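You operate a simulated robot arm through the tools that you are given. There is no shell and no other tool. Be economical: measure what you need, move in short steps, check, and stop when the job is done.

You run a simulated robot arm. Do the job below in one go: nothing can be reset, and whatever is moved stays where it is left.

Task
Pile some things up. At the end: the beige new potato from the table top stands on top of the pea box (marked "PEAS"); the yoghurt tub (marked "PLAIN") from the table top is on the place at the kitchen-side chair, with the pasta nest from there on top of it and the beige egg on top of that; whatever was shut is shut again. Leave all else as you found it, and nothing knocked over.
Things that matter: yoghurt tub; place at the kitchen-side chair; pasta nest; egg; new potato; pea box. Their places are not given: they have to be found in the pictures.

The check looks at the end state, three seconds after you hand in, the way a careful person would. Anything else that was tipped, shoved, dropped, spilled or broken makes it a failure.

Robot
A 7-joint arm with a two-finger parallel gripper, fixed in place. Base frame: the origin is at the foot of the arm, x ahead of it, y to its left, z up; the work surface is at about z = 0.75. Units: m, degrees, N and s.
With the tool pointing down near the work surface it reaches from about 0.2 to 0.68 m from the base axis. Its first joint turns from -66.0 to 66.0 degrees. Payload 2.4 kg.
Tool frame: the origin (TCP) lies between the finger pads and is the grasp point; the fingertips stand 0.03 m ahead of it; z points along the fingers, y is the line along which they close. The gripper opens to 0.094 m. The fingers are 0.028 m wide and 0.01 m thick; the gripper's body (0.05 by 0.096 m) begins 0.055 m behind the TCP.
Orientation is that of the tool frame in the base frame, as [roll, pitch, yaw] about the fixed x, y, z axes, in that order (R = Rz(yaw) Ry(pitch) Rx(roll)). With the fingers straight down and closing along the base's y, the tool's x points along the base's -x, its y along +y and its z along -z.

Tools
- The arm moves only by the tool move_arm. Its argument "increments" is a list of rows, each an object of numbers (a shift or turn left out is 0, a gripper value left out holds the last): "claw": the opening, from 0 (shut) to 1 (fully open); "tx", "ty", "tz": the shift along the tool's x, y, z in m; "ax", "ay", "az": the turn, a rotation vector about the tool's x, y, z in degrees. In form: [{"claw": .., "tx": .., "ty": .., "tz": .., "ax": .., "ay": .., "az": ..}, ...]. A call has 1 to 20 rows; each row is the pose to reach, as a shift and turn from the pose commanded when the call began, along the tool's axes at that moment. A row lasts 0.2 s, in which the tool goes at most 0.05 m and 8.6 degrees; a call with a longer step from one row to the next is refused whole, and so is a gripper value outside its range. A pose out of reach is approached as far as the arm can. The call stops where the force on the tool passes 40 N (or 10 N more than at its start, if that is more) or the arm is blocked; 0.2 s more then pass. Each finger travels about 0.153 m/s and halts on what it meets, pressing with about 22 N; the grip force reading is that of the motor and also rises with nothing between the fingers. The clock runs only during rows and for 0.2 s after the last one: add rows that repeat a pose to give the fingers time. The reply holds the time, the measured pose of the TCP, the force on the tool along the base axes, the opening and the grip force, in the units named above and with some noise.
- Cameras (640 x 400 px; columns grow to the right, rows downward): "scene" is fixed at [0.046, 0.4967, 1.4237]; the picture's right is [-0.59, -0.81, 0.00], its down [-0.61, 0.44, -0.65] and it looks along [0.53, -0.38, -0.76] (base axes); focal length 347 px, centre (320, 200). "wrist" rides on the gripper at [-0.037, 0, -0.058] in the tool frame; the picture's right is [0.00, -1.00, 0.00], its down [0.97, 0.00, -0.24] and it looks along [0.24, 0.00, 0.97] (tool axes); focal length 218 px, centre (320, 200).
- get_image(camera): a new picture of that camera. The clock stands still meanwhile.
- locate(camera, pixels): for up to 12 pixels [column, row] of the newest picture of that camera ("zoom" is the newest enlarged one), the place [x, y, z] in the base frame of the surface seen there, good to about 0.003 m. The clock stands still meanwhile.
- close_up(camera, box): a new picture of the part [left, top, right, bottom] of that camera's present view, enlarged. The clock stands still meanwhile.
- hand_in(): hands the job in; it is judged then, once.

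Work in short steps. Measure before you move; look again where a grasp or a placing could have gone wrong, and mend it. You have 80 turns and 46 pictures in all, those below and enlarged ones among them. Open the gripper and draw the arm clear of the work before you hand the job in, unless the task says otherwise; then end with one line.

The tools are called after "Call:" as name(argument=value, ...) on one line, values as JSON. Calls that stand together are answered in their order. move_arm: Moves the arm, as the interface text tells. Its arguments: {"type":"object","properties":{"increments":{"type":"array"}},"required":["increments"]} The other tools are called the same way: get_image (camera) takes a picture; locate (camera, pixels) gives the place of the surface under pixels of a picture; close_up (camera, box) takes an enlarged picture of a part of a camera's view; hand_in () hands the job in.

At the start:

```text
time_s: 0.0
eef_pos: [0.3145, 0.0392, 1.0773]
ee_rot: [-180.0, 0.0, 179.9]
force: [0.6, 1.1, -0.2]
grip_width: 0.0938
grip_force: 0.0
```

scene: 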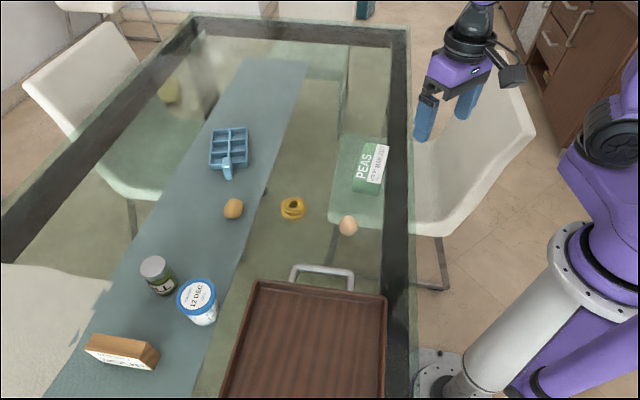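
wrist: 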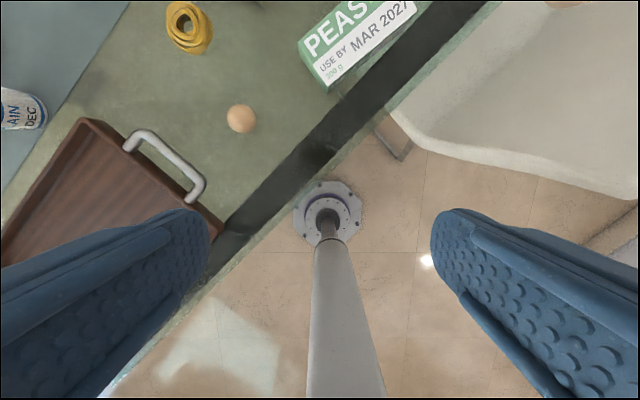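

I'll enlarge the scene's middle, to tell the egg from the potato and find the place at the chair.

Call:
close_up(camera="scene", box=[200, 110, 420, 250])

Call:
close_up(camera="scene", box=[60, 230, 300, 390])

Call:
locate(camera="scene", pixels=[[233, 205], [292, 205], [348, 222], [197, 290], [370, 165], [228, 150], [155, 267], [120, 345], [322, 270], [300, 240], [340, 250], [388, 225]])

```text
2.86 times, centred on (310, 180) of scene
```

zoom: 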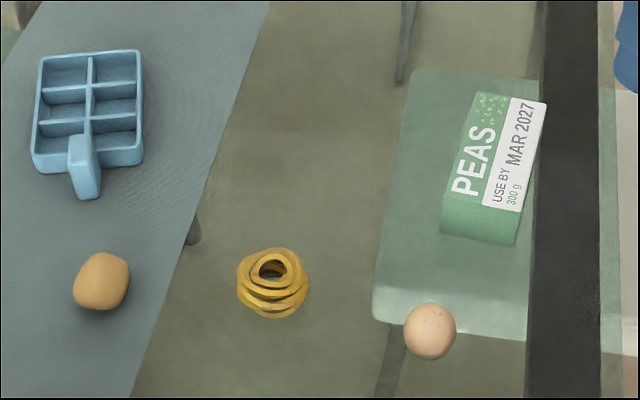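

```text
2.50 times, centred on (180, 310) of scene
```

zoom: 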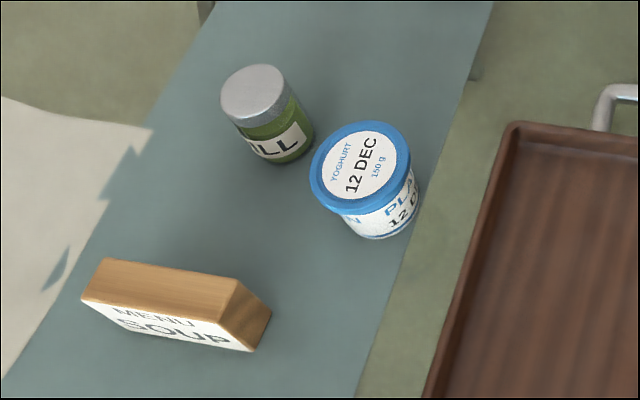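

```text
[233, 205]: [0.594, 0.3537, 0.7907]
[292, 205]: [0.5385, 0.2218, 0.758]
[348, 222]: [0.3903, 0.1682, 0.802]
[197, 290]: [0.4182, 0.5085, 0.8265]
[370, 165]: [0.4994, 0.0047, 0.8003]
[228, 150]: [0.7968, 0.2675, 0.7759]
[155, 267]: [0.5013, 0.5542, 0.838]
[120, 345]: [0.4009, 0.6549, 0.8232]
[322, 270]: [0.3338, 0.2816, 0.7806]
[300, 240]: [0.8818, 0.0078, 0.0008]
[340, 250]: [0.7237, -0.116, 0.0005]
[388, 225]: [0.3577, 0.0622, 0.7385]
```

Next I'll check the chairs, the kitchen side and the rest of the room.

Call:
close_up(camera="scene", box=[320, 0, 640, 200])

Call:
close_up(camera="scene", box=[0, 0, 320, 200])

Call:
locate(camera="scene", pixels=[[440, 225], [530, 130], [500, 60], [412, 150], [403, 60], [404, 380], [330, 205], [345, 145], [80, 70], [40, 320], [570, 60], [430, 290]])

```text
2.00 times, centred on (480, 100) of scene
```

zoom: 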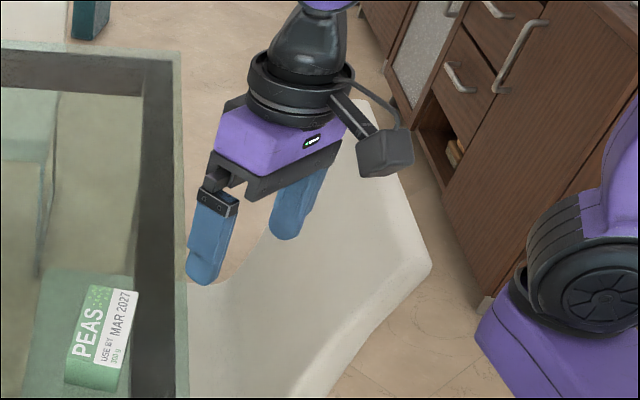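

```text
2.00 times, centred on (160, 100) of scene
```

zoom: 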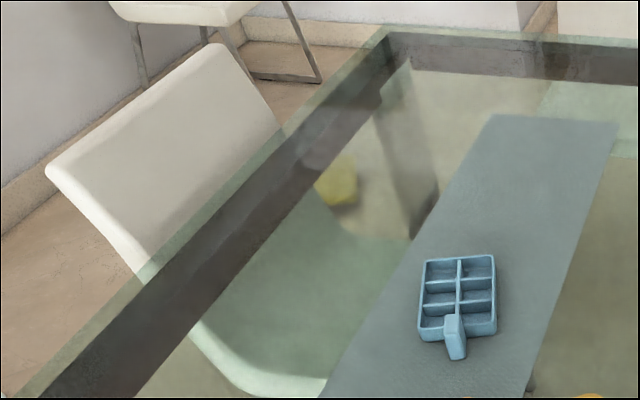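

```text
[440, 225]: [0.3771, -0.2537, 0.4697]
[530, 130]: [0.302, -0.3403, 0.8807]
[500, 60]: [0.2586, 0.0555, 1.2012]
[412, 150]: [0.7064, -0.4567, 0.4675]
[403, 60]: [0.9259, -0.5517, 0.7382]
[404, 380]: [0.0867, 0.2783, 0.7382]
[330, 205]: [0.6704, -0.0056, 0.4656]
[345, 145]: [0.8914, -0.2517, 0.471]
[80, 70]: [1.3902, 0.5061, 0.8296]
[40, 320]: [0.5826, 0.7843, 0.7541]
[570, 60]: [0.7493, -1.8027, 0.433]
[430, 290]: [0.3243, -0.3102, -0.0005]
```

The right-hand chair faces the cabinets and sits under the table near x 0.7, y -0.2. I'll move the arm above that stretch of table to look down on it.

Call:
move_arm(increments=[{"tx": -0.033, "ty": -0.032}, {"tx": -0.066, "ty": -0.064}, {"tx": -0.1, "ty": -0.096}, {"tx": -0.133, "ty": -0.128}, {"tx": -0.166, "ty": -0.16}, {"tx": -0.2, "ty": -0.19}, {"tx": -0.2, "ty": -0.19}])

Call:
get_image(camera="wrist")

Call:
get_image(camera="scene")

```text
time_s: 1.6
eef_pos: [0.5156, -0.1524, 1.0767]
ee_rot: [-180.0, 0.2, -180.0]
force: [0.1, -0.1, 0.8]
grip_width: 0.0942
grip_force: 0.1
```

```text
39 pictures are left
```

wrist: 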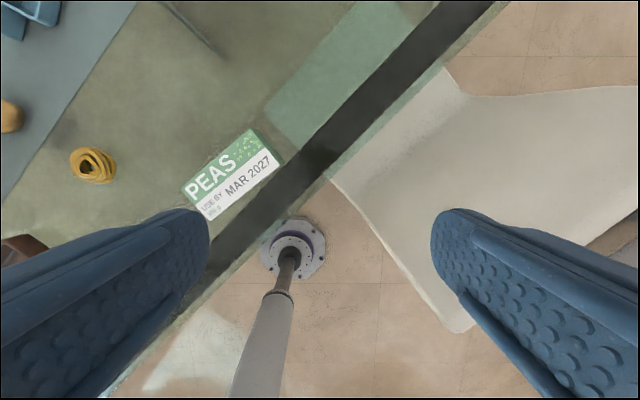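

```text
38 pictures are left
```

scene: 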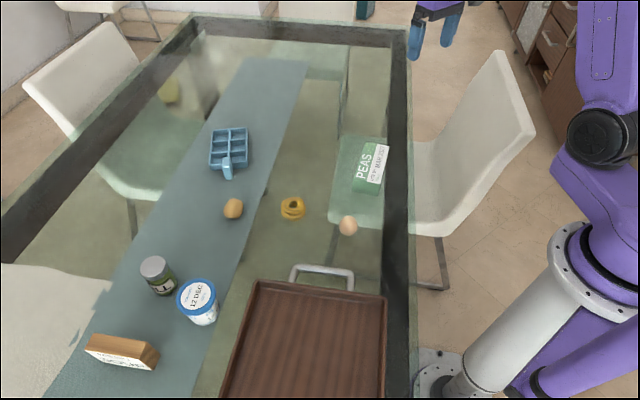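

I'll measure the seat and table edges in this wrist view.

Call:
locate(camera="wrist", pixels=[[267, 110], [300, 145], [340, 180], [365, 5], [405, 5], [440, 65], [462, 90], [470, 325], [630, 95], [395, 140], [495, 8], [450, 10]])

Call:
locate(camera="scene", pixels=[[332, 222], [380, 231], [336, 150], [342, 138], [385, 140], [425, 145], [418, 232], [440, 236], [500, 52], [409, 200], [400, 200], [385, 200]])

```text
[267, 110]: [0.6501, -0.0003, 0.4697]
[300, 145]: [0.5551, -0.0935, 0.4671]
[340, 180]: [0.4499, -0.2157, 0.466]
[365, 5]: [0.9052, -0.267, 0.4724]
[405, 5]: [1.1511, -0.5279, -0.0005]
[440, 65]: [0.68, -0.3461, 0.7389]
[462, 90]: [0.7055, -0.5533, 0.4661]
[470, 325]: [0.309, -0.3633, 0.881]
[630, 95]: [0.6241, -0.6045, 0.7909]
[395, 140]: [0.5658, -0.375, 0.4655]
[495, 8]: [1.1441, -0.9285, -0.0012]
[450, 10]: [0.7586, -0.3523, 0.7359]
```

```text
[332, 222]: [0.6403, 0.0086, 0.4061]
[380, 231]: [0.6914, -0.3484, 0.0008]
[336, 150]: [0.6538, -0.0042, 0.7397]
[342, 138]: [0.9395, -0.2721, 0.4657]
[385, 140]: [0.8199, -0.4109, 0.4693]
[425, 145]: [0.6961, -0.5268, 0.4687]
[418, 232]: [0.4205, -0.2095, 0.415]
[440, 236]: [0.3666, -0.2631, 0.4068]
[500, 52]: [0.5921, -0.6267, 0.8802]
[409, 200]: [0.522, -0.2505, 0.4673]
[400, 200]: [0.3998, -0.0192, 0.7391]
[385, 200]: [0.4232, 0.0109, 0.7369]
```

Pixel (336,150) read z = 0.74, which isn't the floor or the seat. I'll probe around it.

Call:
close_up(camera="scene", box=[300, 80, 420, 155])

Call:
locate(camera="scene", pixels=[[320, 150], [330, 130], [340, 100], [360, 110], [370, 130], [350, 160], [340, 170], [335, 190], [320, 170], [365, 200], [310, 190], [345, 120]])

Call:
locate(camera="wrist", pixels=[[268, 75], [250, 75], [240, 60], [280, 60], [300, 90], [330, 100], [350, 70], [300, 40], [240, 120], [210, 140], [320, 20], [350, 130]])

```text
5.33 times, centred on (360, 118) of scene
```

zoom: 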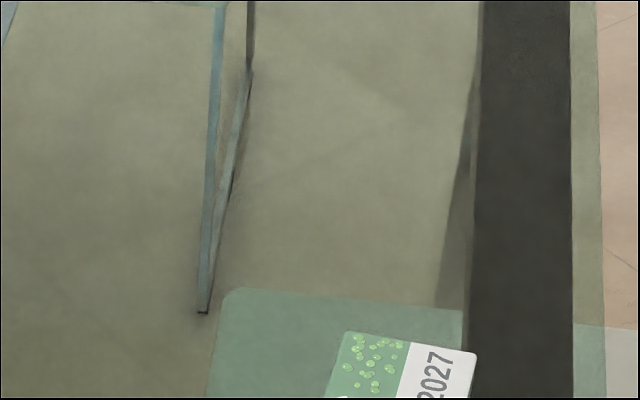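

```text
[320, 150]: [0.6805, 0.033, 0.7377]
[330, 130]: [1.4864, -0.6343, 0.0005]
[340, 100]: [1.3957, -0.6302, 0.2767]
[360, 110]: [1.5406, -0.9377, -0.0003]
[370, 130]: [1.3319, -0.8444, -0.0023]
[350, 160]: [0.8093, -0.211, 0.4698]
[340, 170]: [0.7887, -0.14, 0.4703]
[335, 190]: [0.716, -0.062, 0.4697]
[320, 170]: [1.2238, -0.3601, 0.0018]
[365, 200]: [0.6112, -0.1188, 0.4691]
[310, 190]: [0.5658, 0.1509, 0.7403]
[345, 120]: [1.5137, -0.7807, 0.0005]
```

```text
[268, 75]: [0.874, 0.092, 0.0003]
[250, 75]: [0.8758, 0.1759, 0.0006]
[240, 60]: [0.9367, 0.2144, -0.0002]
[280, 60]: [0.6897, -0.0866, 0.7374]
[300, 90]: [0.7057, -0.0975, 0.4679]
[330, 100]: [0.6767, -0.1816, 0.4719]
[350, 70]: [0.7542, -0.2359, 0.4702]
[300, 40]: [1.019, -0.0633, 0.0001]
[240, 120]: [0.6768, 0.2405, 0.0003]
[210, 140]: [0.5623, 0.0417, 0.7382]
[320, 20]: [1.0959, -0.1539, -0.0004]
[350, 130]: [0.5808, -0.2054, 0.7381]
```

There's no mat, so the place is the stretch of table in front of that chair. The chair spans about 0.46–0.86 m along the table edge direction (0.71, -0.70), and the glass top is at z≈0.738. Next I'll look at the tub, jar and potato from above.

Call:
move_arm(increments=[{"tx": 0.01, "ty": 0.045}, {"tx": 0.02, "ty": 0.09}, {"tx": 0.03, "ty": 0.135}, {"tx": 0.04, "ty": 0.18}, {"tx": 0.05, "ty": 0.225}, {"tx": 0.06, "ty": 0.27}, {"tx": 0.07, "ty": 0.315}, {"tx": 0.08, "ty": 0.36}, {"tx": 0.09, "ty": 0.405}, {"tx": 0.1, "ty": 0.45}, {"tx": 0.11, "ty": 0.495}, {"tx": 0.12, "ty": 0.54}, {"tx": 0.125, "ty": 0.585}, {"tx": 0.13, "ty": 0.62}, {"tx": 0.13, "ty": 0.62}])

Call:
get_image(camera="wrist")

```text
time_s: 4.8
eef_pos: [0.3847, 0.4701, 1.0758]
ee_rot: [-179.9, 0.0, -180.0]
force: [-0.5, 0.1, -0.9]
grip_width: 0.0941
grip_force: 0.0
```

```text
36 pictures are left
```

wrist: 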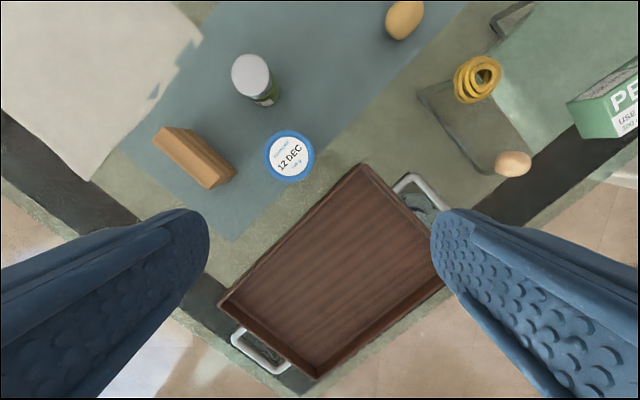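

The tub lid is at (289,156), the jar at (252,78) and the wooden block at (195,160). I'll measure them.

Call:
locate(camera="wrist", pixels=[[289, 156], [268, 156], [311, 156], [289, 134], [289, 178], [252, 70], [252, 95], [268, 70], [225, 178], [192, 140], [350, 172], [289, 196]])

Call:
close_up(camera="wrist", box=[380, 0, 540, 100])

Call:
locate(camera="wrist", pixels=[[404, 20], [388, 20], [421, 20], [404, 37], [477, 80], [456, 85], [500, 75], [470, 100], [513, 163], [497, 163], [529, 163], [513, 152]])

```text
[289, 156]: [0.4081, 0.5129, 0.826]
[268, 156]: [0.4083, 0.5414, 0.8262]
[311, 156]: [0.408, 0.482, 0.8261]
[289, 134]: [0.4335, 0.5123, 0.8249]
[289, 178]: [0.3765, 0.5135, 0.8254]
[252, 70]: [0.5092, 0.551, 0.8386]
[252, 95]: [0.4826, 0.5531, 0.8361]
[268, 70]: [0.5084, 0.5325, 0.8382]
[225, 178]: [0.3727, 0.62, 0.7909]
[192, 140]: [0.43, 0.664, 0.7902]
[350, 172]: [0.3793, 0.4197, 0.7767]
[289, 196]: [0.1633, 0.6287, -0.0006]
```

```text
4.00 times, centred on (460, 50) of wrist
```

zoom: 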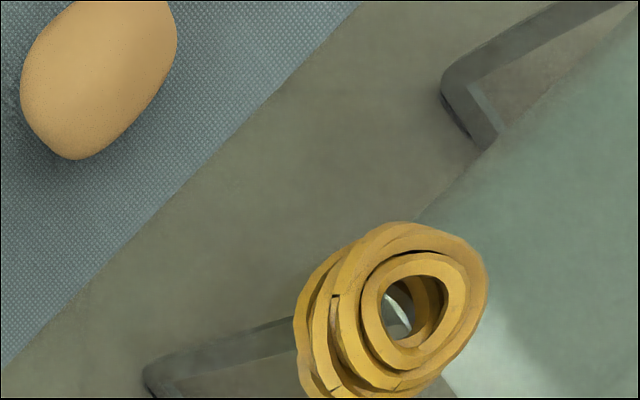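

```text
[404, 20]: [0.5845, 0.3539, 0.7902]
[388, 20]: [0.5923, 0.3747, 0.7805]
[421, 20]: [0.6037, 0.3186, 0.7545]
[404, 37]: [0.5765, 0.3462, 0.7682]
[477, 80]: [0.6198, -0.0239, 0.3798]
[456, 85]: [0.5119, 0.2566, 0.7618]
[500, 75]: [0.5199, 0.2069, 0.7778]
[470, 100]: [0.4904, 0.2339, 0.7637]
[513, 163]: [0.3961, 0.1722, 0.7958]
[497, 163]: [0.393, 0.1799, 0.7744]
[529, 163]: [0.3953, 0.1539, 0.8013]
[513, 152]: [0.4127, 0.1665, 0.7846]
```

Tub lid centre is about (0.4065, 0.512), 0.064 m across, top z 0.826. The jar lies along (0.91, 0.41) from it, so I'll turn the fingers to close across that line (24° yaw), and come down just above the tub.

Call:
move_arm(increments=[{"tx": -0.006, "ty": 0.011, "tz": 0.03, "az": -6}, {"tx": -0.012, "ty": 0.022, "tz": 0.07, "az": -12}, {"tx": -0.018, "ty": 0.033, "tz": 0.11, "az": -18}, {"tx": -0.022, "ty": 0.042, "tz": 0.15, "az": -24}, {"tx": -0.022, "ty": 0.042, "tz": 0.18, "az": -24}, {"tx": -0.022, "ty": 0.042, "tz": 0.18, "az": -24}])

Call:
get_image(camera="wrist")

```text
time_s: 6.2
eef_pos: [0.406, 0.5097, 0.8961]
ee_rot: [-179.9, 0.1, -156.0]
force: [0.1, -0.4, 0.4]
grip_width: 0.0939
grip_force: 0.1
```

```text
34 pictures are left
```

wrist: 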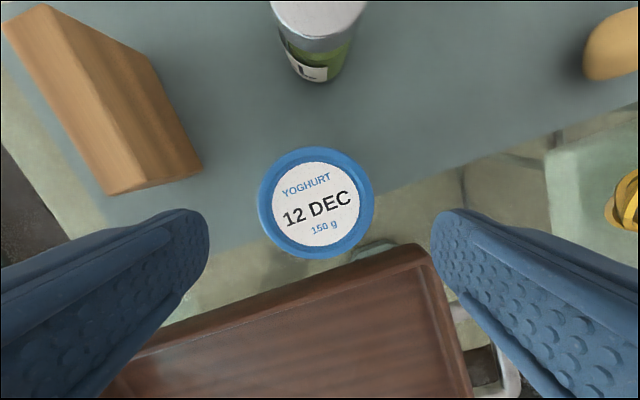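

The tub sits between the fingers and the tray corner shows at (425,248). I'll measure both before going down.

Call:
locate(camera="wrist", pixels=[[317, 204], [262, 204], [372, 200], [316, 150], [320, 256], [422, 246], [300, 295], [200, 165], [320, 50]])

```text
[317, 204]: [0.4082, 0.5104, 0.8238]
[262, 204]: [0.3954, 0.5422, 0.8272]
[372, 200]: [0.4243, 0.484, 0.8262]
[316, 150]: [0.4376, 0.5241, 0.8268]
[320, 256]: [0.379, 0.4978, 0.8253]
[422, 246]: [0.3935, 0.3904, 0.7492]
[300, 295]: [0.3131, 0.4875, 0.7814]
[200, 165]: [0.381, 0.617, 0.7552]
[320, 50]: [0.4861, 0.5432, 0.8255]
```

The centre matches the TCP within 3 mm and the tray is clear. I'll go down to z 0.79 and close.

Call:
move_arm(increments=[{"claw": 1, "tx": -0.003, "tz": 0.03}, {"tx": -0.003, "tz": 0.06}, {"tx": -0.003, "tz": 0.085}, {"tx": -0.003, "tz": 0.105}, {"tx": -0.003, "tz": 0.105}, {"claw": 0, "tx": -0.003, "tz": 0.105}, {"claw": 0, "tx": -0.003, "tz": 0.105}, {"claw": 0, "tx": -0.003, "tz": 0.105}, {"claw": 0, "tx": -0.003, "tz": 0.105}])

```text
time_s: 8.2
eef_pos: [0.4088, 0.5112, 0.7917]
ee_rot: [-179.9, 0.1, -155.9]
force: [-0.8, 1.0, 0.6]
grip_width: 0.0738
grip_force: 21.8
```

The grip holds at 0.074 m with 22 N. I'll lift straight up.

Call:
move_arm(increments=[{"claw": 0, "tz": -0.03}, {"tz": -0.07}, {"tz": -0.115}, {"tz": -0.16}, {"tz": -0.16}])

Call:
get_image(camera="scene")

```text
time_s: 9.4
eef_pos: [0.4103, 0.5097, 0.9531]
ee_rot: [-179.9, 0.0, -156.0]
force: [0.8, -0.1, -1.9]
grip_width: 0.0737
grip_force: 22.1
```

```text
33 pictures are left
```

scene: 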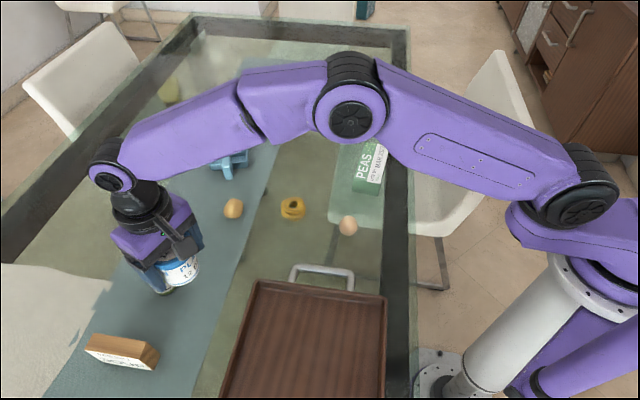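

The tub is lifted and hanging level. I'll carry it to above the place at about (0.63, -0.216).

Call:
move_arm(increments=[{"tx": 0.005, "ty": -0.043}, {"tx": 0.011, "ty": -0.086}, {"tx": 0.016, "ty": -0.13}, {"tx": 0.021, "ty": -0.174}, {"tx": 0.027, "ty": -0.218}, {"tx": 0.032, "ty": -0.262}, {"tx": 0.038, "ty": -0.306}, {"tx": 0.043, "ty": -0.35}, {"tx": 0.049, "ty": -0.394}, {"tx": 0.054, "ty": -0.438}, {"tx": 0.06, "ty": -0.482}, {"tx": 0.065, "ty": -0.526}, {"tx": 0.07, "ty": -0.57}, {"tx": 0.076, "ty": -0.614}, {"tx": 0.081, "ty": -0.658}, {"tx": 0.087, "ty": -0.702}, {"tx": 0.093, "ty": -0.735}, {"tx": 0.094, "ty": -0.753}, {"tx": 0.094, "ty": -0.753}])

Call:
get_image(camera="wrist")

Call:
get_image(camera="scene")

```text
time_s: 13.4
eef_pos: [0.6303, -0.2161, 0.9538]
ee_rot: [180.0, 0.0, -156.1]
force: [0.1, -0.1, -2.1]
grip_width: 0.0736
grip_force: 21.6
```

```text
32 pictures are left
```

wrist: 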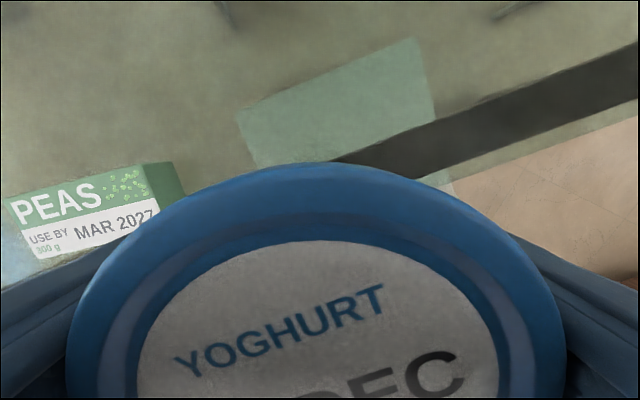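

```text
31 pictures are left
```

scene: 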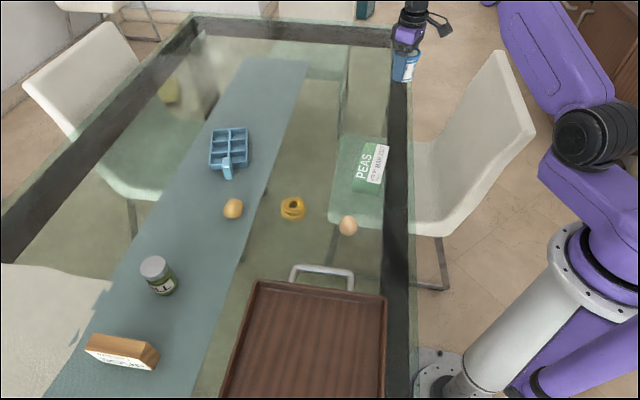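

I'm in position and the tub hangs straight. I'll lower it to just over the grasp height, in small steps at the end.

Call:
move_arm(increments=[{"tz": 0.04}, {"tz": 0.08}, {"tz": 0.12}, {"tz": 0.145}, {"tz": 0.156}, {"tz": 0.159}, {"tz": 0.161}, {"tz": 0.161}])

Call:
get_image(camera="wrist")

```text
time_s: 15.2
eef_pos: [0.6297, -0.2155, 0.7917]
ee_rot: [-179.9, 0.0, -156.0]
force: [0.2, -0.3, -1.4]
grip_width: 0.0735
grip_force: 21.6
```

```text
30 pictures are left
```

wrist: 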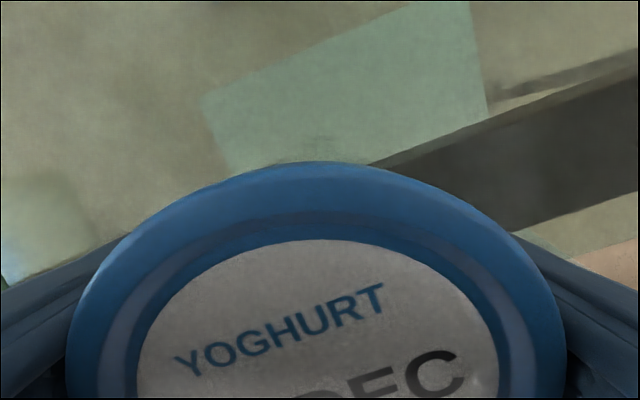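

The tool still carries the weight (-1.4 N). I'll go down in 1 mm steps.

Call:
move_arm(increments=[{"tz": 0.001}, {"tz": 0.002}, {"tz": 0.002}])

```text
time_s: 16.0
eef_pos: [0.6305, -0.2151, 0.7906]
ee_rot: [-180.0, 0.0, -156.0]
force: [0.3, 0.4, -2.3]
grip_width: 0.0736
grip_force: 21.8
```

Call:
move_arm(increments=[{"tz": 0.001}, {"tz": 0.002}, {"tz": 0.002}])

```text
time_s: 16.8
eef_pos: [0.6301, -0.2151, 0.7883]
ee_rot: [-179.9, 0.1, -155.9]
force: [-3.5, 2.1, 13.2]
grip_width: 0.0736
grip_force: 21.9
```

The tub touches down (13 N). I'll ease up 1 mm, open and rise.

Call:
move_arm(increments=[{"tz": -0.001}, {"tz": -0.001, "claw": 0.85}, {"tz": -0.001, "claw": 1}, {"tz": -0.001, "claw": 1}, {"tz": -0.03, "claw": 1}, {"tz": -0.07}, {"tz": -0.115}, {"tz": -0.16}, {"tz": -0.2}, {"tz": -0.2}])

Call:
get_image(camera="wrist")

```text
time_s: 19.0
eef_pos: [0.6292, -0.2144, 0.9888]
ee_rot: [-180.0, 0.0, -156.0]
force: [0.5, 0.1, -0.3]
grip_width: 0.0941
grip_force: 0.1
```

```text
29 pictures are left
```

wrist: 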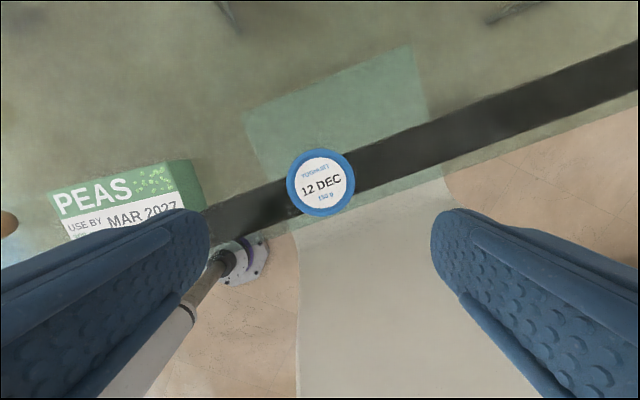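

The tub stands upright at (321,182), in front of the chair. I'll measure it, the table edge, and the peas box.

Call:
locate(camera="wrist", pixels=[[321, 182], [289, 182], [353, 182], [321, 151], [321, 214], [400, 188], [420, 175], [300, 222], [215, 220], [440, 172], [60, 185], [185, 165]])

Call:
close_up(camera="scene", box=[320, 40, 480, 140])

```text
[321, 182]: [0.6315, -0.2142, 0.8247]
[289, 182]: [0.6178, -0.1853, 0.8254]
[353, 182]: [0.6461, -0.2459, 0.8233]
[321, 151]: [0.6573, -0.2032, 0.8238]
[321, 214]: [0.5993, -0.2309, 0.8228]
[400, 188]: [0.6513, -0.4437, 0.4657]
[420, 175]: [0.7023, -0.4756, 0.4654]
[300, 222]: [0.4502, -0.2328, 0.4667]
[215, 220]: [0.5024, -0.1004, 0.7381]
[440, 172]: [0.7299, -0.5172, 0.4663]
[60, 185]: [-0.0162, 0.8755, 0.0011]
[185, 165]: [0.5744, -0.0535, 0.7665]
```

```text
4.00 times, centred on (400, 90) of scene
```

zoom: 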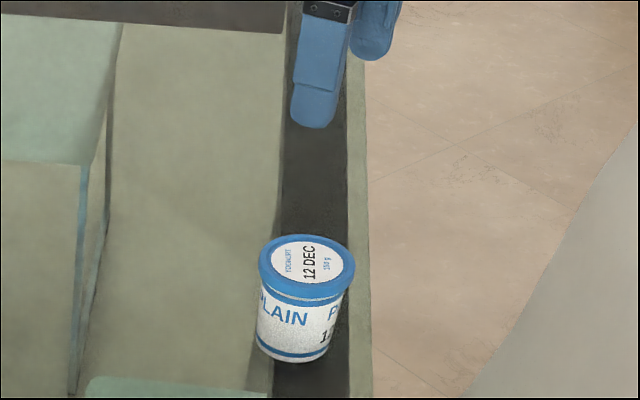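

The tub is placed with its top centre at (0.631, -0.216, 0.824). Next I'll move above the pasta nest near (0.505, 0.23) and set the yaw back to 180.

Call:
move_arm(increments=[{"tx": -0.005, "ty": 0.045, "az": 3}, {"tx": -0.01, "ty": 0.09, "az": 6}, {"tx": -0.015, "ty": 0.135, "az": 9}, {"tx": -0.02, "ty": 0.18, "az": 12}, {"tx": -0.025, "ty": 0.225, "az": 15}, {"tx": -0.03, "ty": 0.27, "az": 18}, {"tx": -0.036, "ty": 0.315, "az": 21}, {"tx": -0.042, "ty": 0.36, "az": 24}, {"tx": -0.048, "ty": 0.405, "az": 24}, {"tx": -0.053, "ty": 0.445, "az": 24}, {"tx": -0.053, "ty": 0.462, "az": 24}, {"tx": -0.053, "ty": 0.462, "az": 24}])

Call:
get_image(camera="wrist")

```text
time_s: 21.6
eef_pos: [0.4885, 0.2284, 0.9867]
ee_rot: [180.0, 0.1, -180.0]
force: [-0.6, -0.3, -0.3]
grip_width: 0.0939
grip_force: 0.0
```

```text
27 pictures are left
```

wrist: 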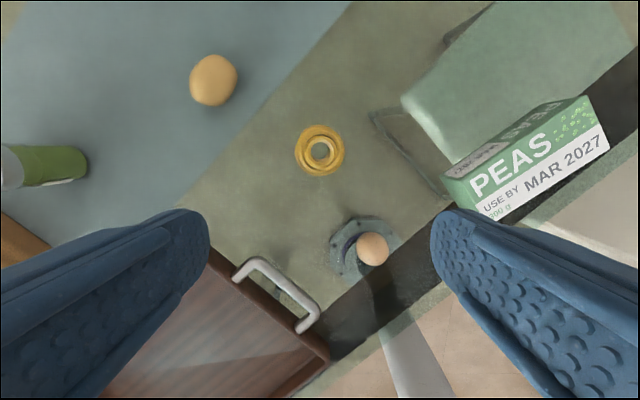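

The nest is at (320,150), the egg at (373,249), the potato at (213,80). I'll zoom in on the nest and measure.

Call:
close_up(camera="wrist", box=[280, 115, 360, 165])

Call:
locate(camera="wrist", pixels=[[298, 150], [343, 150], [320, 128], [320, 172], [308, 150], [333, 150], [320, 139], [320, 163], [326, 176], [345, 140]])

Call:
locate(camera="wrist", pixels=[[373, 249], [359, 249], [386, 249], [373, 236], [373, 262], [213, 80], [192, 80], [235, 80], [213, 58], [213, 103]])

Call:
locate(camera="wrist", pixels=[[453, 178], [485, 205], [607, 140], [585, 98], [540, 160], [500, 180], [575, 115], [560, 150]])

```text
8.00 times, centred on (320, 140) of wrist
```

zoom: 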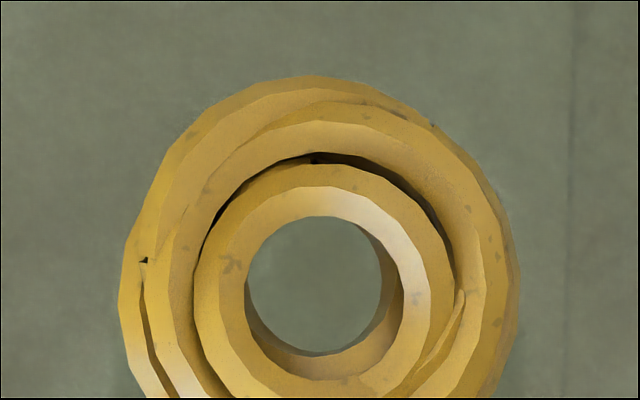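

```text
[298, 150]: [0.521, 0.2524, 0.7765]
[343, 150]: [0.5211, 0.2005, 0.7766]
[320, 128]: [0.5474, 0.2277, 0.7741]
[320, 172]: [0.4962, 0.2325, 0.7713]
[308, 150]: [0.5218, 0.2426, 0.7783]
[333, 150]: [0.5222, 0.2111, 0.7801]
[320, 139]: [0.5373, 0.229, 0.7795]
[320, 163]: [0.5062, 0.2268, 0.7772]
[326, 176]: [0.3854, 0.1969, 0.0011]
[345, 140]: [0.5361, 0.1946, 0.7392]
```

```text
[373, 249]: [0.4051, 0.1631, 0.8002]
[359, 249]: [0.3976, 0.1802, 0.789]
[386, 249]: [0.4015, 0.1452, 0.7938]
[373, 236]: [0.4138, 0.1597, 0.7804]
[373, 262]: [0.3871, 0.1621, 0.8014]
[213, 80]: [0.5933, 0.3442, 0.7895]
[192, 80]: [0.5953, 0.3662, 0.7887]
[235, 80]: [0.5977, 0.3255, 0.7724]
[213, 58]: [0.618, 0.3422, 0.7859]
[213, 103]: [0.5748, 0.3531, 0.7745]
```

```text
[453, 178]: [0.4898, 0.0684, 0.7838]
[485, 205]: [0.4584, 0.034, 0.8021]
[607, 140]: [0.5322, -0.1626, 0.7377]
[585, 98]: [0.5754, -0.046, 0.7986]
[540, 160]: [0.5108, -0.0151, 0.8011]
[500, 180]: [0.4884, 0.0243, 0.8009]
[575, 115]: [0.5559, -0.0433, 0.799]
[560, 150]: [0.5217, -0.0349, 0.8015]
```

Nest: centre (0.521, 0.2265), about 0.057 m across, z 0.738–0.779. I'll go down over it to TCP z 0.775 and close.

Call:
move_arm(increments=[{"claw": 1, "tx": -0.0325, "ty": -0.002, "tz": 0.03}, {"tx": -0.0325, "ty": -0.002, "tz": 0.075}, {"tx": -0.0325, "ty": -0.002, "tz": 0.12}, {"tx": -0.0325, "ty": -0.002, "tz": 0.16}, {"tx": -0.0325, "ty": -0.002, "tz": 0.195}, {"tx": -0.0325, "ty": -0.002, "tz": 0.211}, {"tx": -0.0325, "ty": -0.002, "tz": 0.211}, {"claw": 0, "tx": -0.0325, "ty": -0.002, "tz": 0.211}, {"claw": 0, "tx": -0.0325, "ty": -0.002, "tz": 0.211}, {"claw": 0, "tx": -0.0325, "ty": -0.002, "tz": 0.211}, {"claw": 0, "tx": -0.0325, "ty": -0.002, "tz": 0.211}])

Call:
get_image(camera="wrist")

```text
time_s: 23.1
eef_pos: [0.5232, 0.227, 0.7793]
ee_rot: [-179.9, -0.1, -179.9]
force: [-6.8, -1.9, 11.7]
grip_width: 0.093
grip_force: 0.2
stopped in row 7: the force on the tool passed its limit (the readings are from after the stop); the commanded pose is now the measured one
```

```text
25 pictures are left
```

wrist: 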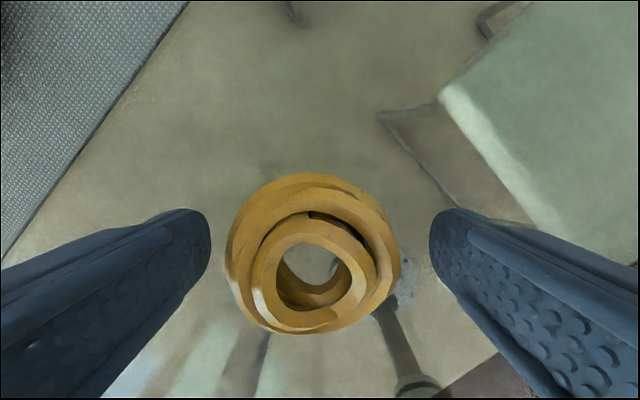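

The fingertips met the glass, so its true top is at z≈0.749. The nest is centred between the fingers; I'll rise 4 mm and close.

Call:
move_arm(increments=[{"claw": 1, "tz": -0.004}, {"claw": 1, "tz": -0.004}, {"claw": 0, "tz": -0.004}, {"claw": 0, "tz": -0.004}, {"claw": 0, "tz": -0.004}, {"claw": 0, "tz": -0.004}])

Call:
get_image(camera="wrist")

```text
time_s: 24.5
eef_pos: [0.5243, 0.2258, 0.7825]
ee_rot: [-179.9, 0.0, -180.0]
force: [0.3, -1.5, 0.1]
grip_width: 0.0545
grip_force: 22.1
```

```text
24 pictures are left
```

wrist: 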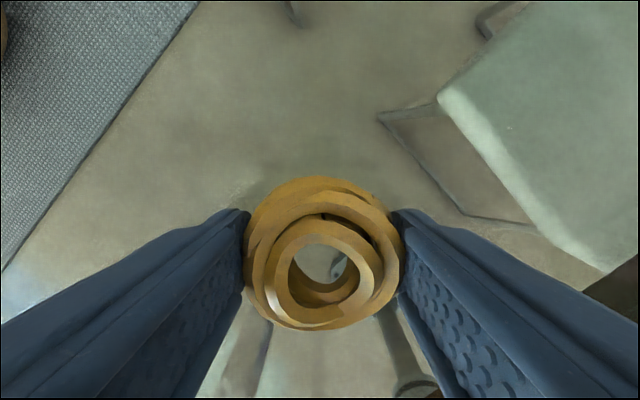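

The nest is gripped at 0.0545 m. I'll lift it and carry it over the tub.

Call:
move_arm(increments=[{"claw": 0, "tz": -0.04}, {"tz": -0.085}, {"tz": -0.13}, {"tz": -0.16}, {"tx": -0.01, "ty": -0.04, "tz": -0.16}, {"tx": -0.021, "ty": -0.085, "tz": -0.16}, {"tx": -0.032, "ty": -0.13, "tz": -0.16}, {"tx": -0.043, "ty": -0.175, "tz": -0.16}, {"tx": -0.054, "ty": -0.22, "tz": -0.16}, {"tx": -0.065, "ty": -0.265, "tz": -0.16}, {"tx": -0.076, "ty": -0.31, "tz": -0.16}, {"tx": -0.087, "ty": -0.355, "tz": -0.16}, {"tx": -0.098, "ty": -0.4, "tz": -0.16}, {"tx": -0.107, "ty": -0.432, "tz": -0.16}, {"tx": -0.109, "ty": -0.442, "tz": -0.16}, {"tx": -0.109, "ty": -0.442, "tz": -0.16}])

Call:
get_image(camera="wrist")

```text
time_s: 27.9
eef_pos: [0.6336, -0.2166, 0.9434]
ee_rot: [-179.9, -0.1, 180.0]
force: [0.1, -0.5, -1.1]
grip_width: 0.0542
grip_force: 21.6
```

```text
23 pictures are left
```

wrist: 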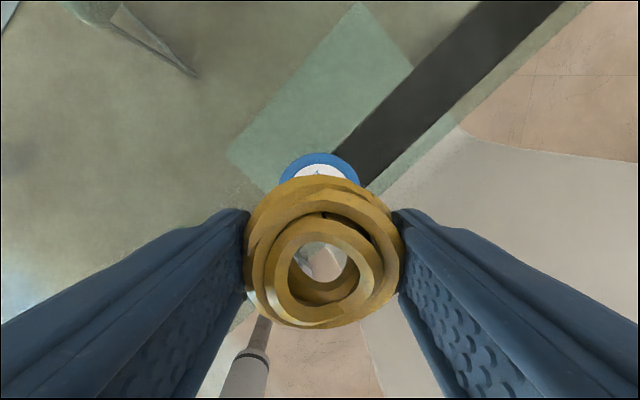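

The nest hangs over the tub lid. I'll descend 0.083 to just above contact, then check from the scene camera.

Call:
move_arm(increments=[{"tz": 0.03}, {"tz": 0.06}, {"tz": 0.075}, {"tz": 0.082}, {"tz": 0.084}, {"tz": 0.084}])

Call:
close_up(camera="scene", box=[350, 20, 446, 80])

```text
time_s: 29.3
eef_pos: [0.6324, -0.2158, 0.8602]
ee_rot: [-180.0, -0.1, -179.9]
force: [0.3, -0.5, -0.5]
grip_width: 0.054
grip_force: 21.8
```

```text
6.67 times, centred on (398, 50) of scene
```

zoom: 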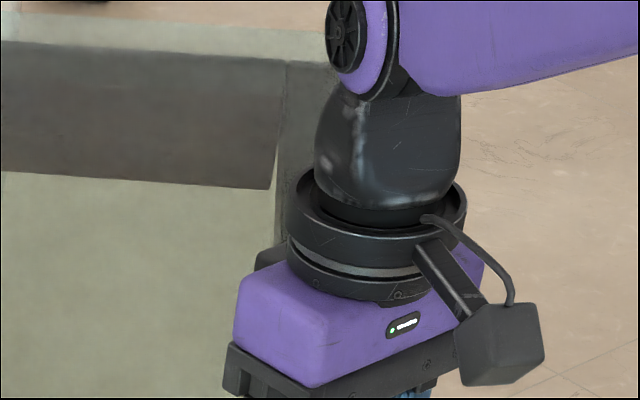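

The view is blocked, so I'll go by force, stepping down in 1 mm steps.

Call:
move_arm(increments=[{"tz": 0.001}, {"tz": 0.002}, {"tz": 0.003}, {"tz": 0.003}])

```text
time_s: 30.3
eef_pos: [0.6336, -0.2159, 0.8581]
ee_rot: [-179.9, 0.0, 180.0]
force: [-2.6, 2.2, 10.1]
grip_width: 0.0541
grip_force: 22.0
```

The nest is down on the lid (10 N). I'll ease off, open and rise.

Call:
move_arm(increments=[{"tz": -0.001, "claw": 0}, {"tz": -0.001, "claw": 0.7}, {"tz": -0.001, "claw": 0.8}, {"tz": -0.001, "claw": 0.8}, {"tz": -0.02, "claw": 0.8}, {"tz": -0.06}, {"tz": -0.1}, {"tz": -0.14}, {"tx": 0.03, "tz": -0.16}, {"tx": 0.03, "tz": -0.16}])

Call:
get_image(camera="wrist")

```text
time_s: 32.5
eef_pos: [0.6038, -0.2151, 1.0179]
ee_rot: [-179.9, -0.1, -179.9]
force: [-0.9, -0.3, 0.0]
grip_width: 0.075
grip_force: 0.0
```

```text
21 pictures are left
```

wrist: 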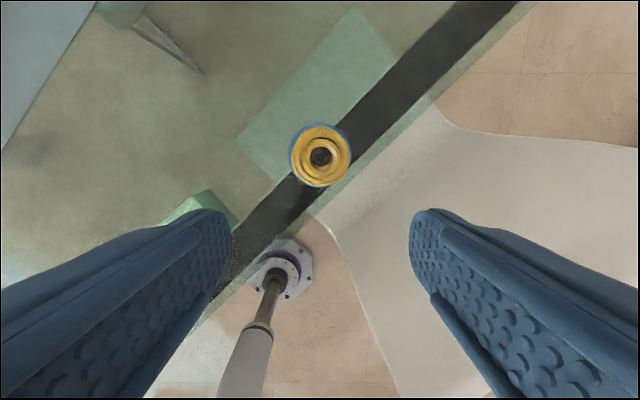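

The nest sits on the lid. I'll measure its top ring for the egg.

Call:
close_up(camera="wrist", box=[272, 125, 368, 185])

Call:
locate(camera="zoom", pixels=[[325, 205], [265, 205], [400, 205], [325, 145], [325, 275], [220, 205], [445, 205], [325, 95], [325, 330]])

```text
6.67 times, centred on (320, 155) of wrist
```

zoom: 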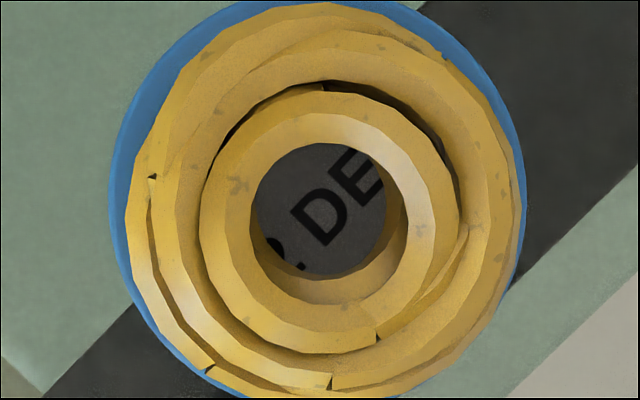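

```text
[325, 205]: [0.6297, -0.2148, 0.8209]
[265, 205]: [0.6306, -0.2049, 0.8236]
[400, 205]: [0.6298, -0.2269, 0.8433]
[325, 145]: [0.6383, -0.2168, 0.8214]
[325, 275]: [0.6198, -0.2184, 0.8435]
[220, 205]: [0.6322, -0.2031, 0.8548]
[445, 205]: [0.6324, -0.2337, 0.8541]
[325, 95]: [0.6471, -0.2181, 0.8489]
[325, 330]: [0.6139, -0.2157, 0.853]
```

The hole centre on top is about (0.6305, -0.218, 0.855). Next I'll look at the egg from above.

Call:
move_arm(increments=[{"claw": 0.8, "tx": 0.022, "ty": 0.037}, {"tx": 0.045, "ty": 0.075}, {"tx": 0.068, "ty": 0.113}, {"tx": 0.091, "ty": 0.151}, {"tx": 0.114, "ty": 0.19}, {"tx": 0.137, "ty": 0.228}, {"tx": 0.16, "ty": 0.266}, {"tx": 0.183, "ty": 0.304}, {"tx": 0.206, "ty": 0.342, "tz": 0.02}, {"tx": 0.222, "ty": 0.37, "tz": 0.05}, {"tx": 0.229, "ty": 0.38, "tz": 0.08}, {"claw": 1, "tx": 0.229, "ty": 0.38, "tz": 0.08}])

Call:
get_image(camera="wrist")

```text
time_s: 35.1
eef_pos: [0.3726, 0.1654, 0.9357]
ee_rot: [-179.9, -0.1, -179.9]
force: [0.5, -0.8, 0.3]
grip_width: 0.0942
grip_force: 0.0
```

```text
19 pictures are left
```

wrist: 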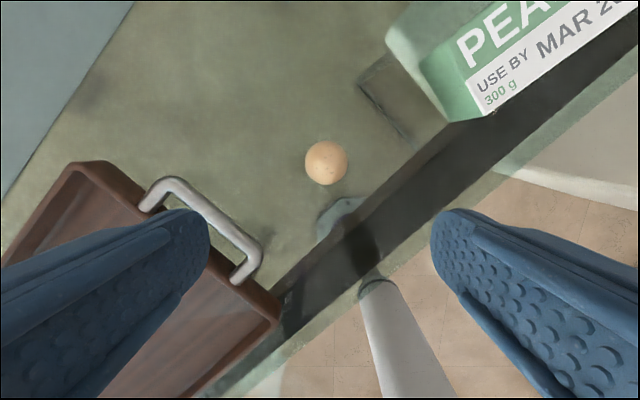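

The egg at (326,163) looks round from above, so it stands on end. I'll measure it and the tray handle beside it.

Call:
locate(camera="wrist", pixels=[[326, 163], [308, 163], [344, 163], [326, 144], [326, 182], [260, 255], [200, 205], [160, 185], [230, 230], [280, 320], [430, 80], [465, 122]])

Call:
close_up(camera="scene", box=[316, 200, 380, 240])

```text
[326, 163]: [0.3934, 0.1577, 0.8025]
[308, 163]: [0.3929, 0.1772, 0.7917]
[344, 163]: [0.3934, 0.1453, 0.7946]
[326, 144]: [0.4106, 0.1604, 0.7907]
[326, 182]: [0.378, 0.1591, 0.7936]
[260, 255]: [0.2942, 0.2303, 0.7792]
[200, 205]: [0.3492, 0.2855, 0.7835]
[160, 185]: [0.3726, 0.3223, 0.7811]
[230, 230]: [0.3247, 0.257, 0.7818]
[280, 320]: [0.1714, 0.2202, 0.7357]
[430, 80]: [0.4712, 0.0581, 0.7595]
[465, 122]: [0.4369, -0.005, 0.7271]
```

```text
10.00 times, centred on (348, 220) of scene
```

zoom: 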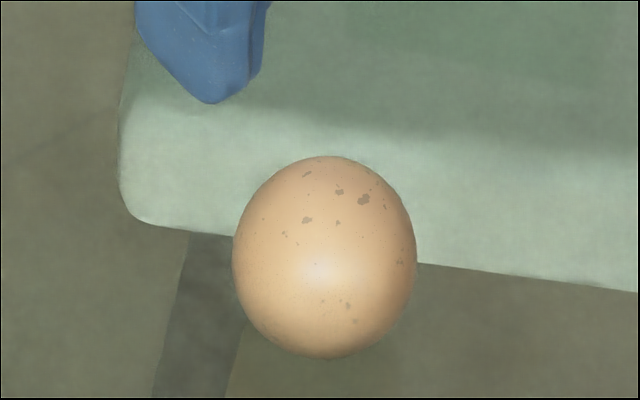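

Egg: centre (0.394, 0.161), 0.042 m wide, z 0.75–0.803. I'll go down to TCP z 0.788 and close.

Call:
move_arm(increments=[{"claw": 1, "tx": -0.0214, "ty": -0.0045, "tz": 0.03}, {"tx": -0.0214, "ty": -0.0045, "tz": 0.07}, {"tx": -0.0214, "ty": -0.0045, "tz": 0.11}, {"tx": -0.0214, "ty": -0.0045, "tz": 0.138}, {"tx": -0.0214, "ty": -0.0045, "tz": 0.148}, {"tx": -0.0214, "ty": -0.0045, "tz": 0.148}, {"claw": 0.5, "tx": -0.0214, "ty": -0.0045, "tz": 0.148}, {"claw": 0.5, "tx": -0.0214, "ty": -0.0045, "tz": 0.148}, {"claw": 0.5, "tx": -0.0214, "ty": -0.0045, "tz": 0.148}])

Call:
get_image(camera="wrist")

```text
time_s: 37.1
eef_pos: [0.3941, 0.1596, 0.7885]
ee_rot: [-179.8, -0.1, 179.9]
force: [0.3, 0.3, 0.3]
grip_width: 0.0473
grip_force: 0.1
```

```text
17 pictures are left
```

wrist: 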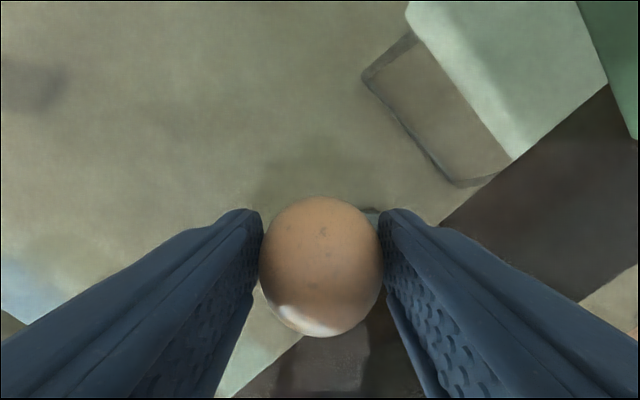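

The egg is centred between the fingers. I'll close gently and lift a little.

Call:
move_arm(increments=[{"claw": 0.4}, {"claw": 0.35}, {"claw": 0.35}, {"claw": 0.35}])

```text
time_s: 38.1
eef_pos: [0.393, 0.1598, 0.789]
ee_rot: [-179.9, -0.1, 179.9]
force: [0.2, 0.6, -0.3]
grip_width: 0.0415
grip_force: 12.3
```

The egg is held at 0.0415 m with 12 N. I'll lift it and carry it over the nest at (0.630, -0.218).

Call:
move_arm(increments=[{"tz": -0.03}, {"tz": -0.07}, {"tz": -0.115}, {"tz": -0.16}, {"tx": -0.015, "ty": -0.024, "tz": -0.18}, {"tx": -0.04, "ty": -0.064, "tz": -0.18}, {"tx": -0.065, "ty": -0.103, "tz": -0.18}, {"tx": -0.09, "ty": -0.143, "tz": -0.18}, {"tx": -0.115, "ty": -0.183, "tz": -0.18}, {"tx": -0.14, "ty": -0.223, "tz": -0.18}, {"tx": -0.165, "ty": -0.262, "tz": -0.18}, {"tx": -0.19, "ty": -0.302, "tz": -0.18}, {"tx": -0.213, "ty": -0.34, "tz": -0.18}, {"tx": -0.23, "ty": -0.366, "tz": -0.18}, {"tx": -0.237, "ty": -0.378, "tz": -0.18}, {"tx": -0.237, "ty": -0.378, "tz": -0.18}])

Call:
get_image(camera="wrist")

```text
time_s: 41.5
eef_pos: [0.6321, -0.218, 0.9687]
ee_rot: [179.9, -0.1, -180.0]
force: [0.0, -0.5, -0.2]
grip_width: 0.0418
grip_force: 12.6
```

```text
16 pictures are left
```

wrist: 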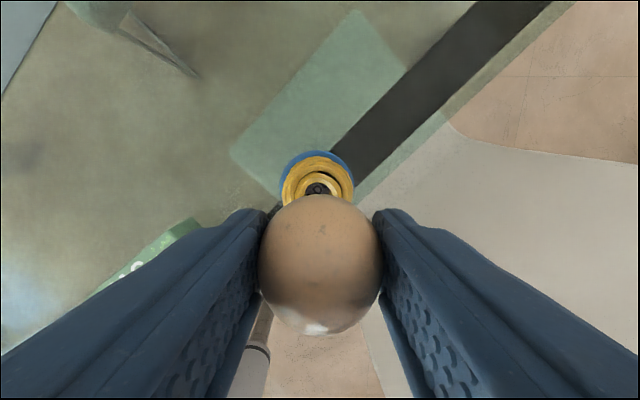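

The egg is held and the nest is below it. I'll descend to about z 0.898, then feel down.

Call:
move_arm(increments=[{"tz": 0.03}, {"tz": 0.055}, {"tz": 0.067}, {"tz": 0.07}, {"tz": 0.072}, {"tz": 0.072}])

Call:
get_image(camera="wrist")

```text
time_s: 42.9
eef_pos: [0.6317, -0.2187, 0.8973]
ee_rot: [-179.9, 0.1, 180.0]
force: [-0.7, -0.4, -0.5]
grip_width: 0.0417
grip_force: 12.1
```

```text
15 pictures are left
```

wrist: 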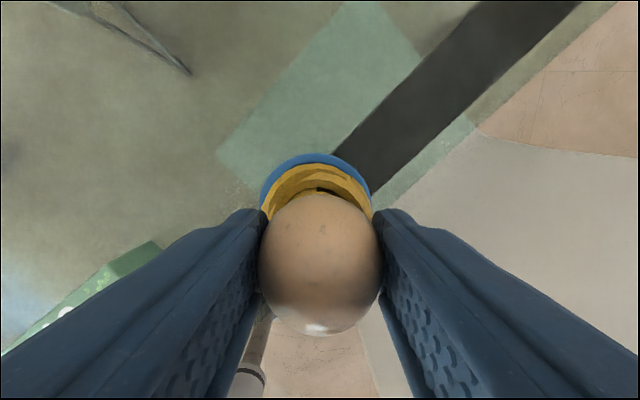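

The nest centre is about 1.5 mm to +y of the egg. I'll correct that while feeling down.

Call:
move_arm(increments=[{"tx": 0.001, "ty": 0.0015, "tz": 0.002}, {"tx": 0.001, "ty": 0.0015, "tz": 0.004}, {"tx": 0.001, "ty": 0.0015, "tz": 0.005}, {"tx": 0.001, "ty": 0.0015, "tz": 0.005}])

```text
time_s: 43.9
eef_pos: [0.6319, -0.2185, 0.8928]
ee_rot: [-180.0, -0.1, -179.9]
force: [0.7, -3.6, 9.0]
grip_width: 0.0415
grip_force: 11.4
```

Contact, with a side push toward -y. I'll rise 2 mm, move 1.5 mm back toward -y and feel again.

Call:
move_arm(increments=[{"tz": -0.002}, {"tz": -0.002, "ty": -0.002}, {"ty": -0.002, "tz": -0.001}, {"ty": -0.002, "tz": 0}, {"ty": -0.002, "tz": 0}])

```text
time_s: 45.1
eef_pos: [0.6316, -0.2186, 0.8918]
ee_rot: [-179.8, 0.0, -179.9]
force: [-0.9, 0.9, 5.5]
grip_width: 0.0411
grip_force: 12.3
```

The side force is gone and the egg sits with 5.5 N. I'll open slowly, then look.

Call:
move_arm(increments=[{"tz": -0.0005, "claw": 0.42}, {"tz": -0.0005, "claw": 0.46}, {"tz": -0.0005, "claw": 0.5}, {"tz": -0.0005, "claw": 0.54}, {"tz": -0.0005, "claw": 0.54}, {"tz": -0.0005, "claw": 0.54}])

Call:
get_image(camera="wrist")

```text
time_s: 46.5
eef_pos: [0.6309, -0.218, 0.8918]
ee_rot: [-179.8, -0.1, -179.9]
force: [-0.5, 0.0, -0.6]
grip_width: 0.0507
grip_force: 0.0
```

```text
14 pictures are left
```

wrist: 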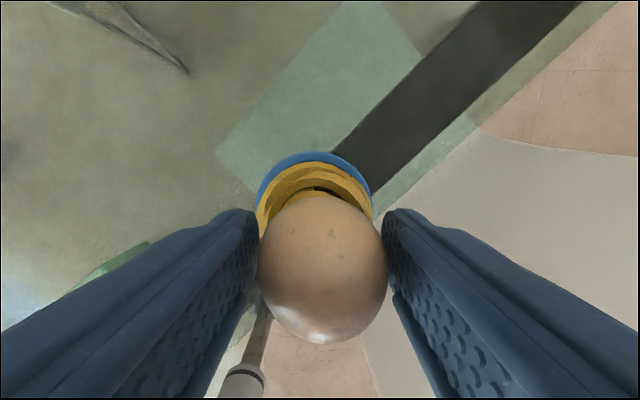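

The egg seems to have tilted slightly. I'll let a second pass and look again.

Call:
move_arm(increments=[{"claw": 0.54}, {"claw": 0.54}, {"claw": 0.54}, {"claw": 0.56}, {"claw": 0.58}, {"claw": 0.6}, {"claw": 0.6}, {"claw": 0.6}])

Call:
get_image(camera="wrist")

```text
time_s: 48.3
eef_pos: [0.6306, -0.2181, 0.8919]
ee_rot: [-179.9, 0.0, -180.0]
force: [-0.1, 0.2, -0.2]
grip_width: 0.0567
grip_force: 0.1
```

```text
13 pictures are left
```

wrist: 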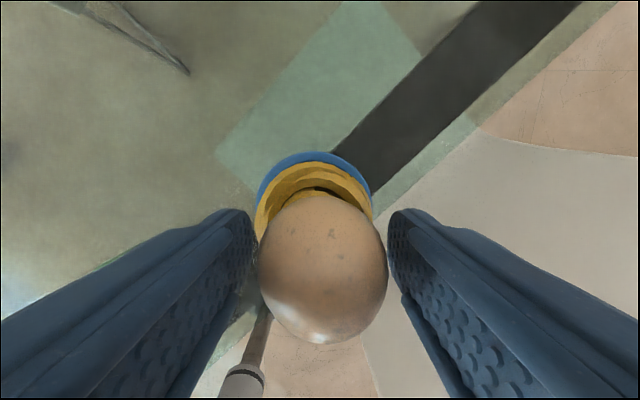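

The egg hasn't moved and the fingers are clear. I'll open further and rise straight up.

Call:
move_arm(increments=[{"claw": 0.8}, {"claw": 0.8}, {"tz": -0.03}, {"tz": -0.07}, {"tz": -0.11}, {"tz": -0.14}, {"tz": -0.14, "tx": 0.03}, {"tz": -0.14, "tx": 0.03}])

Call:
close_up(camera="scene", box=[360, 30, 456, 90])

```text
time_s: 50.1
eef_pos: [0.6011, -0.2174, 1.0323]
ee_rot: [-180.0, -0.1, -180.0]
force: [-0.5, -0.2, -0.2]
grip_width: 0.0752
grip_force: 0.0
```

```text
6.67 times, centred on (408, 60) of scene
```

zoom: 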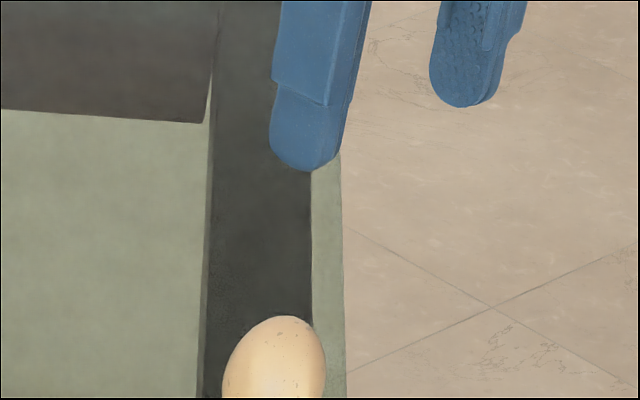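

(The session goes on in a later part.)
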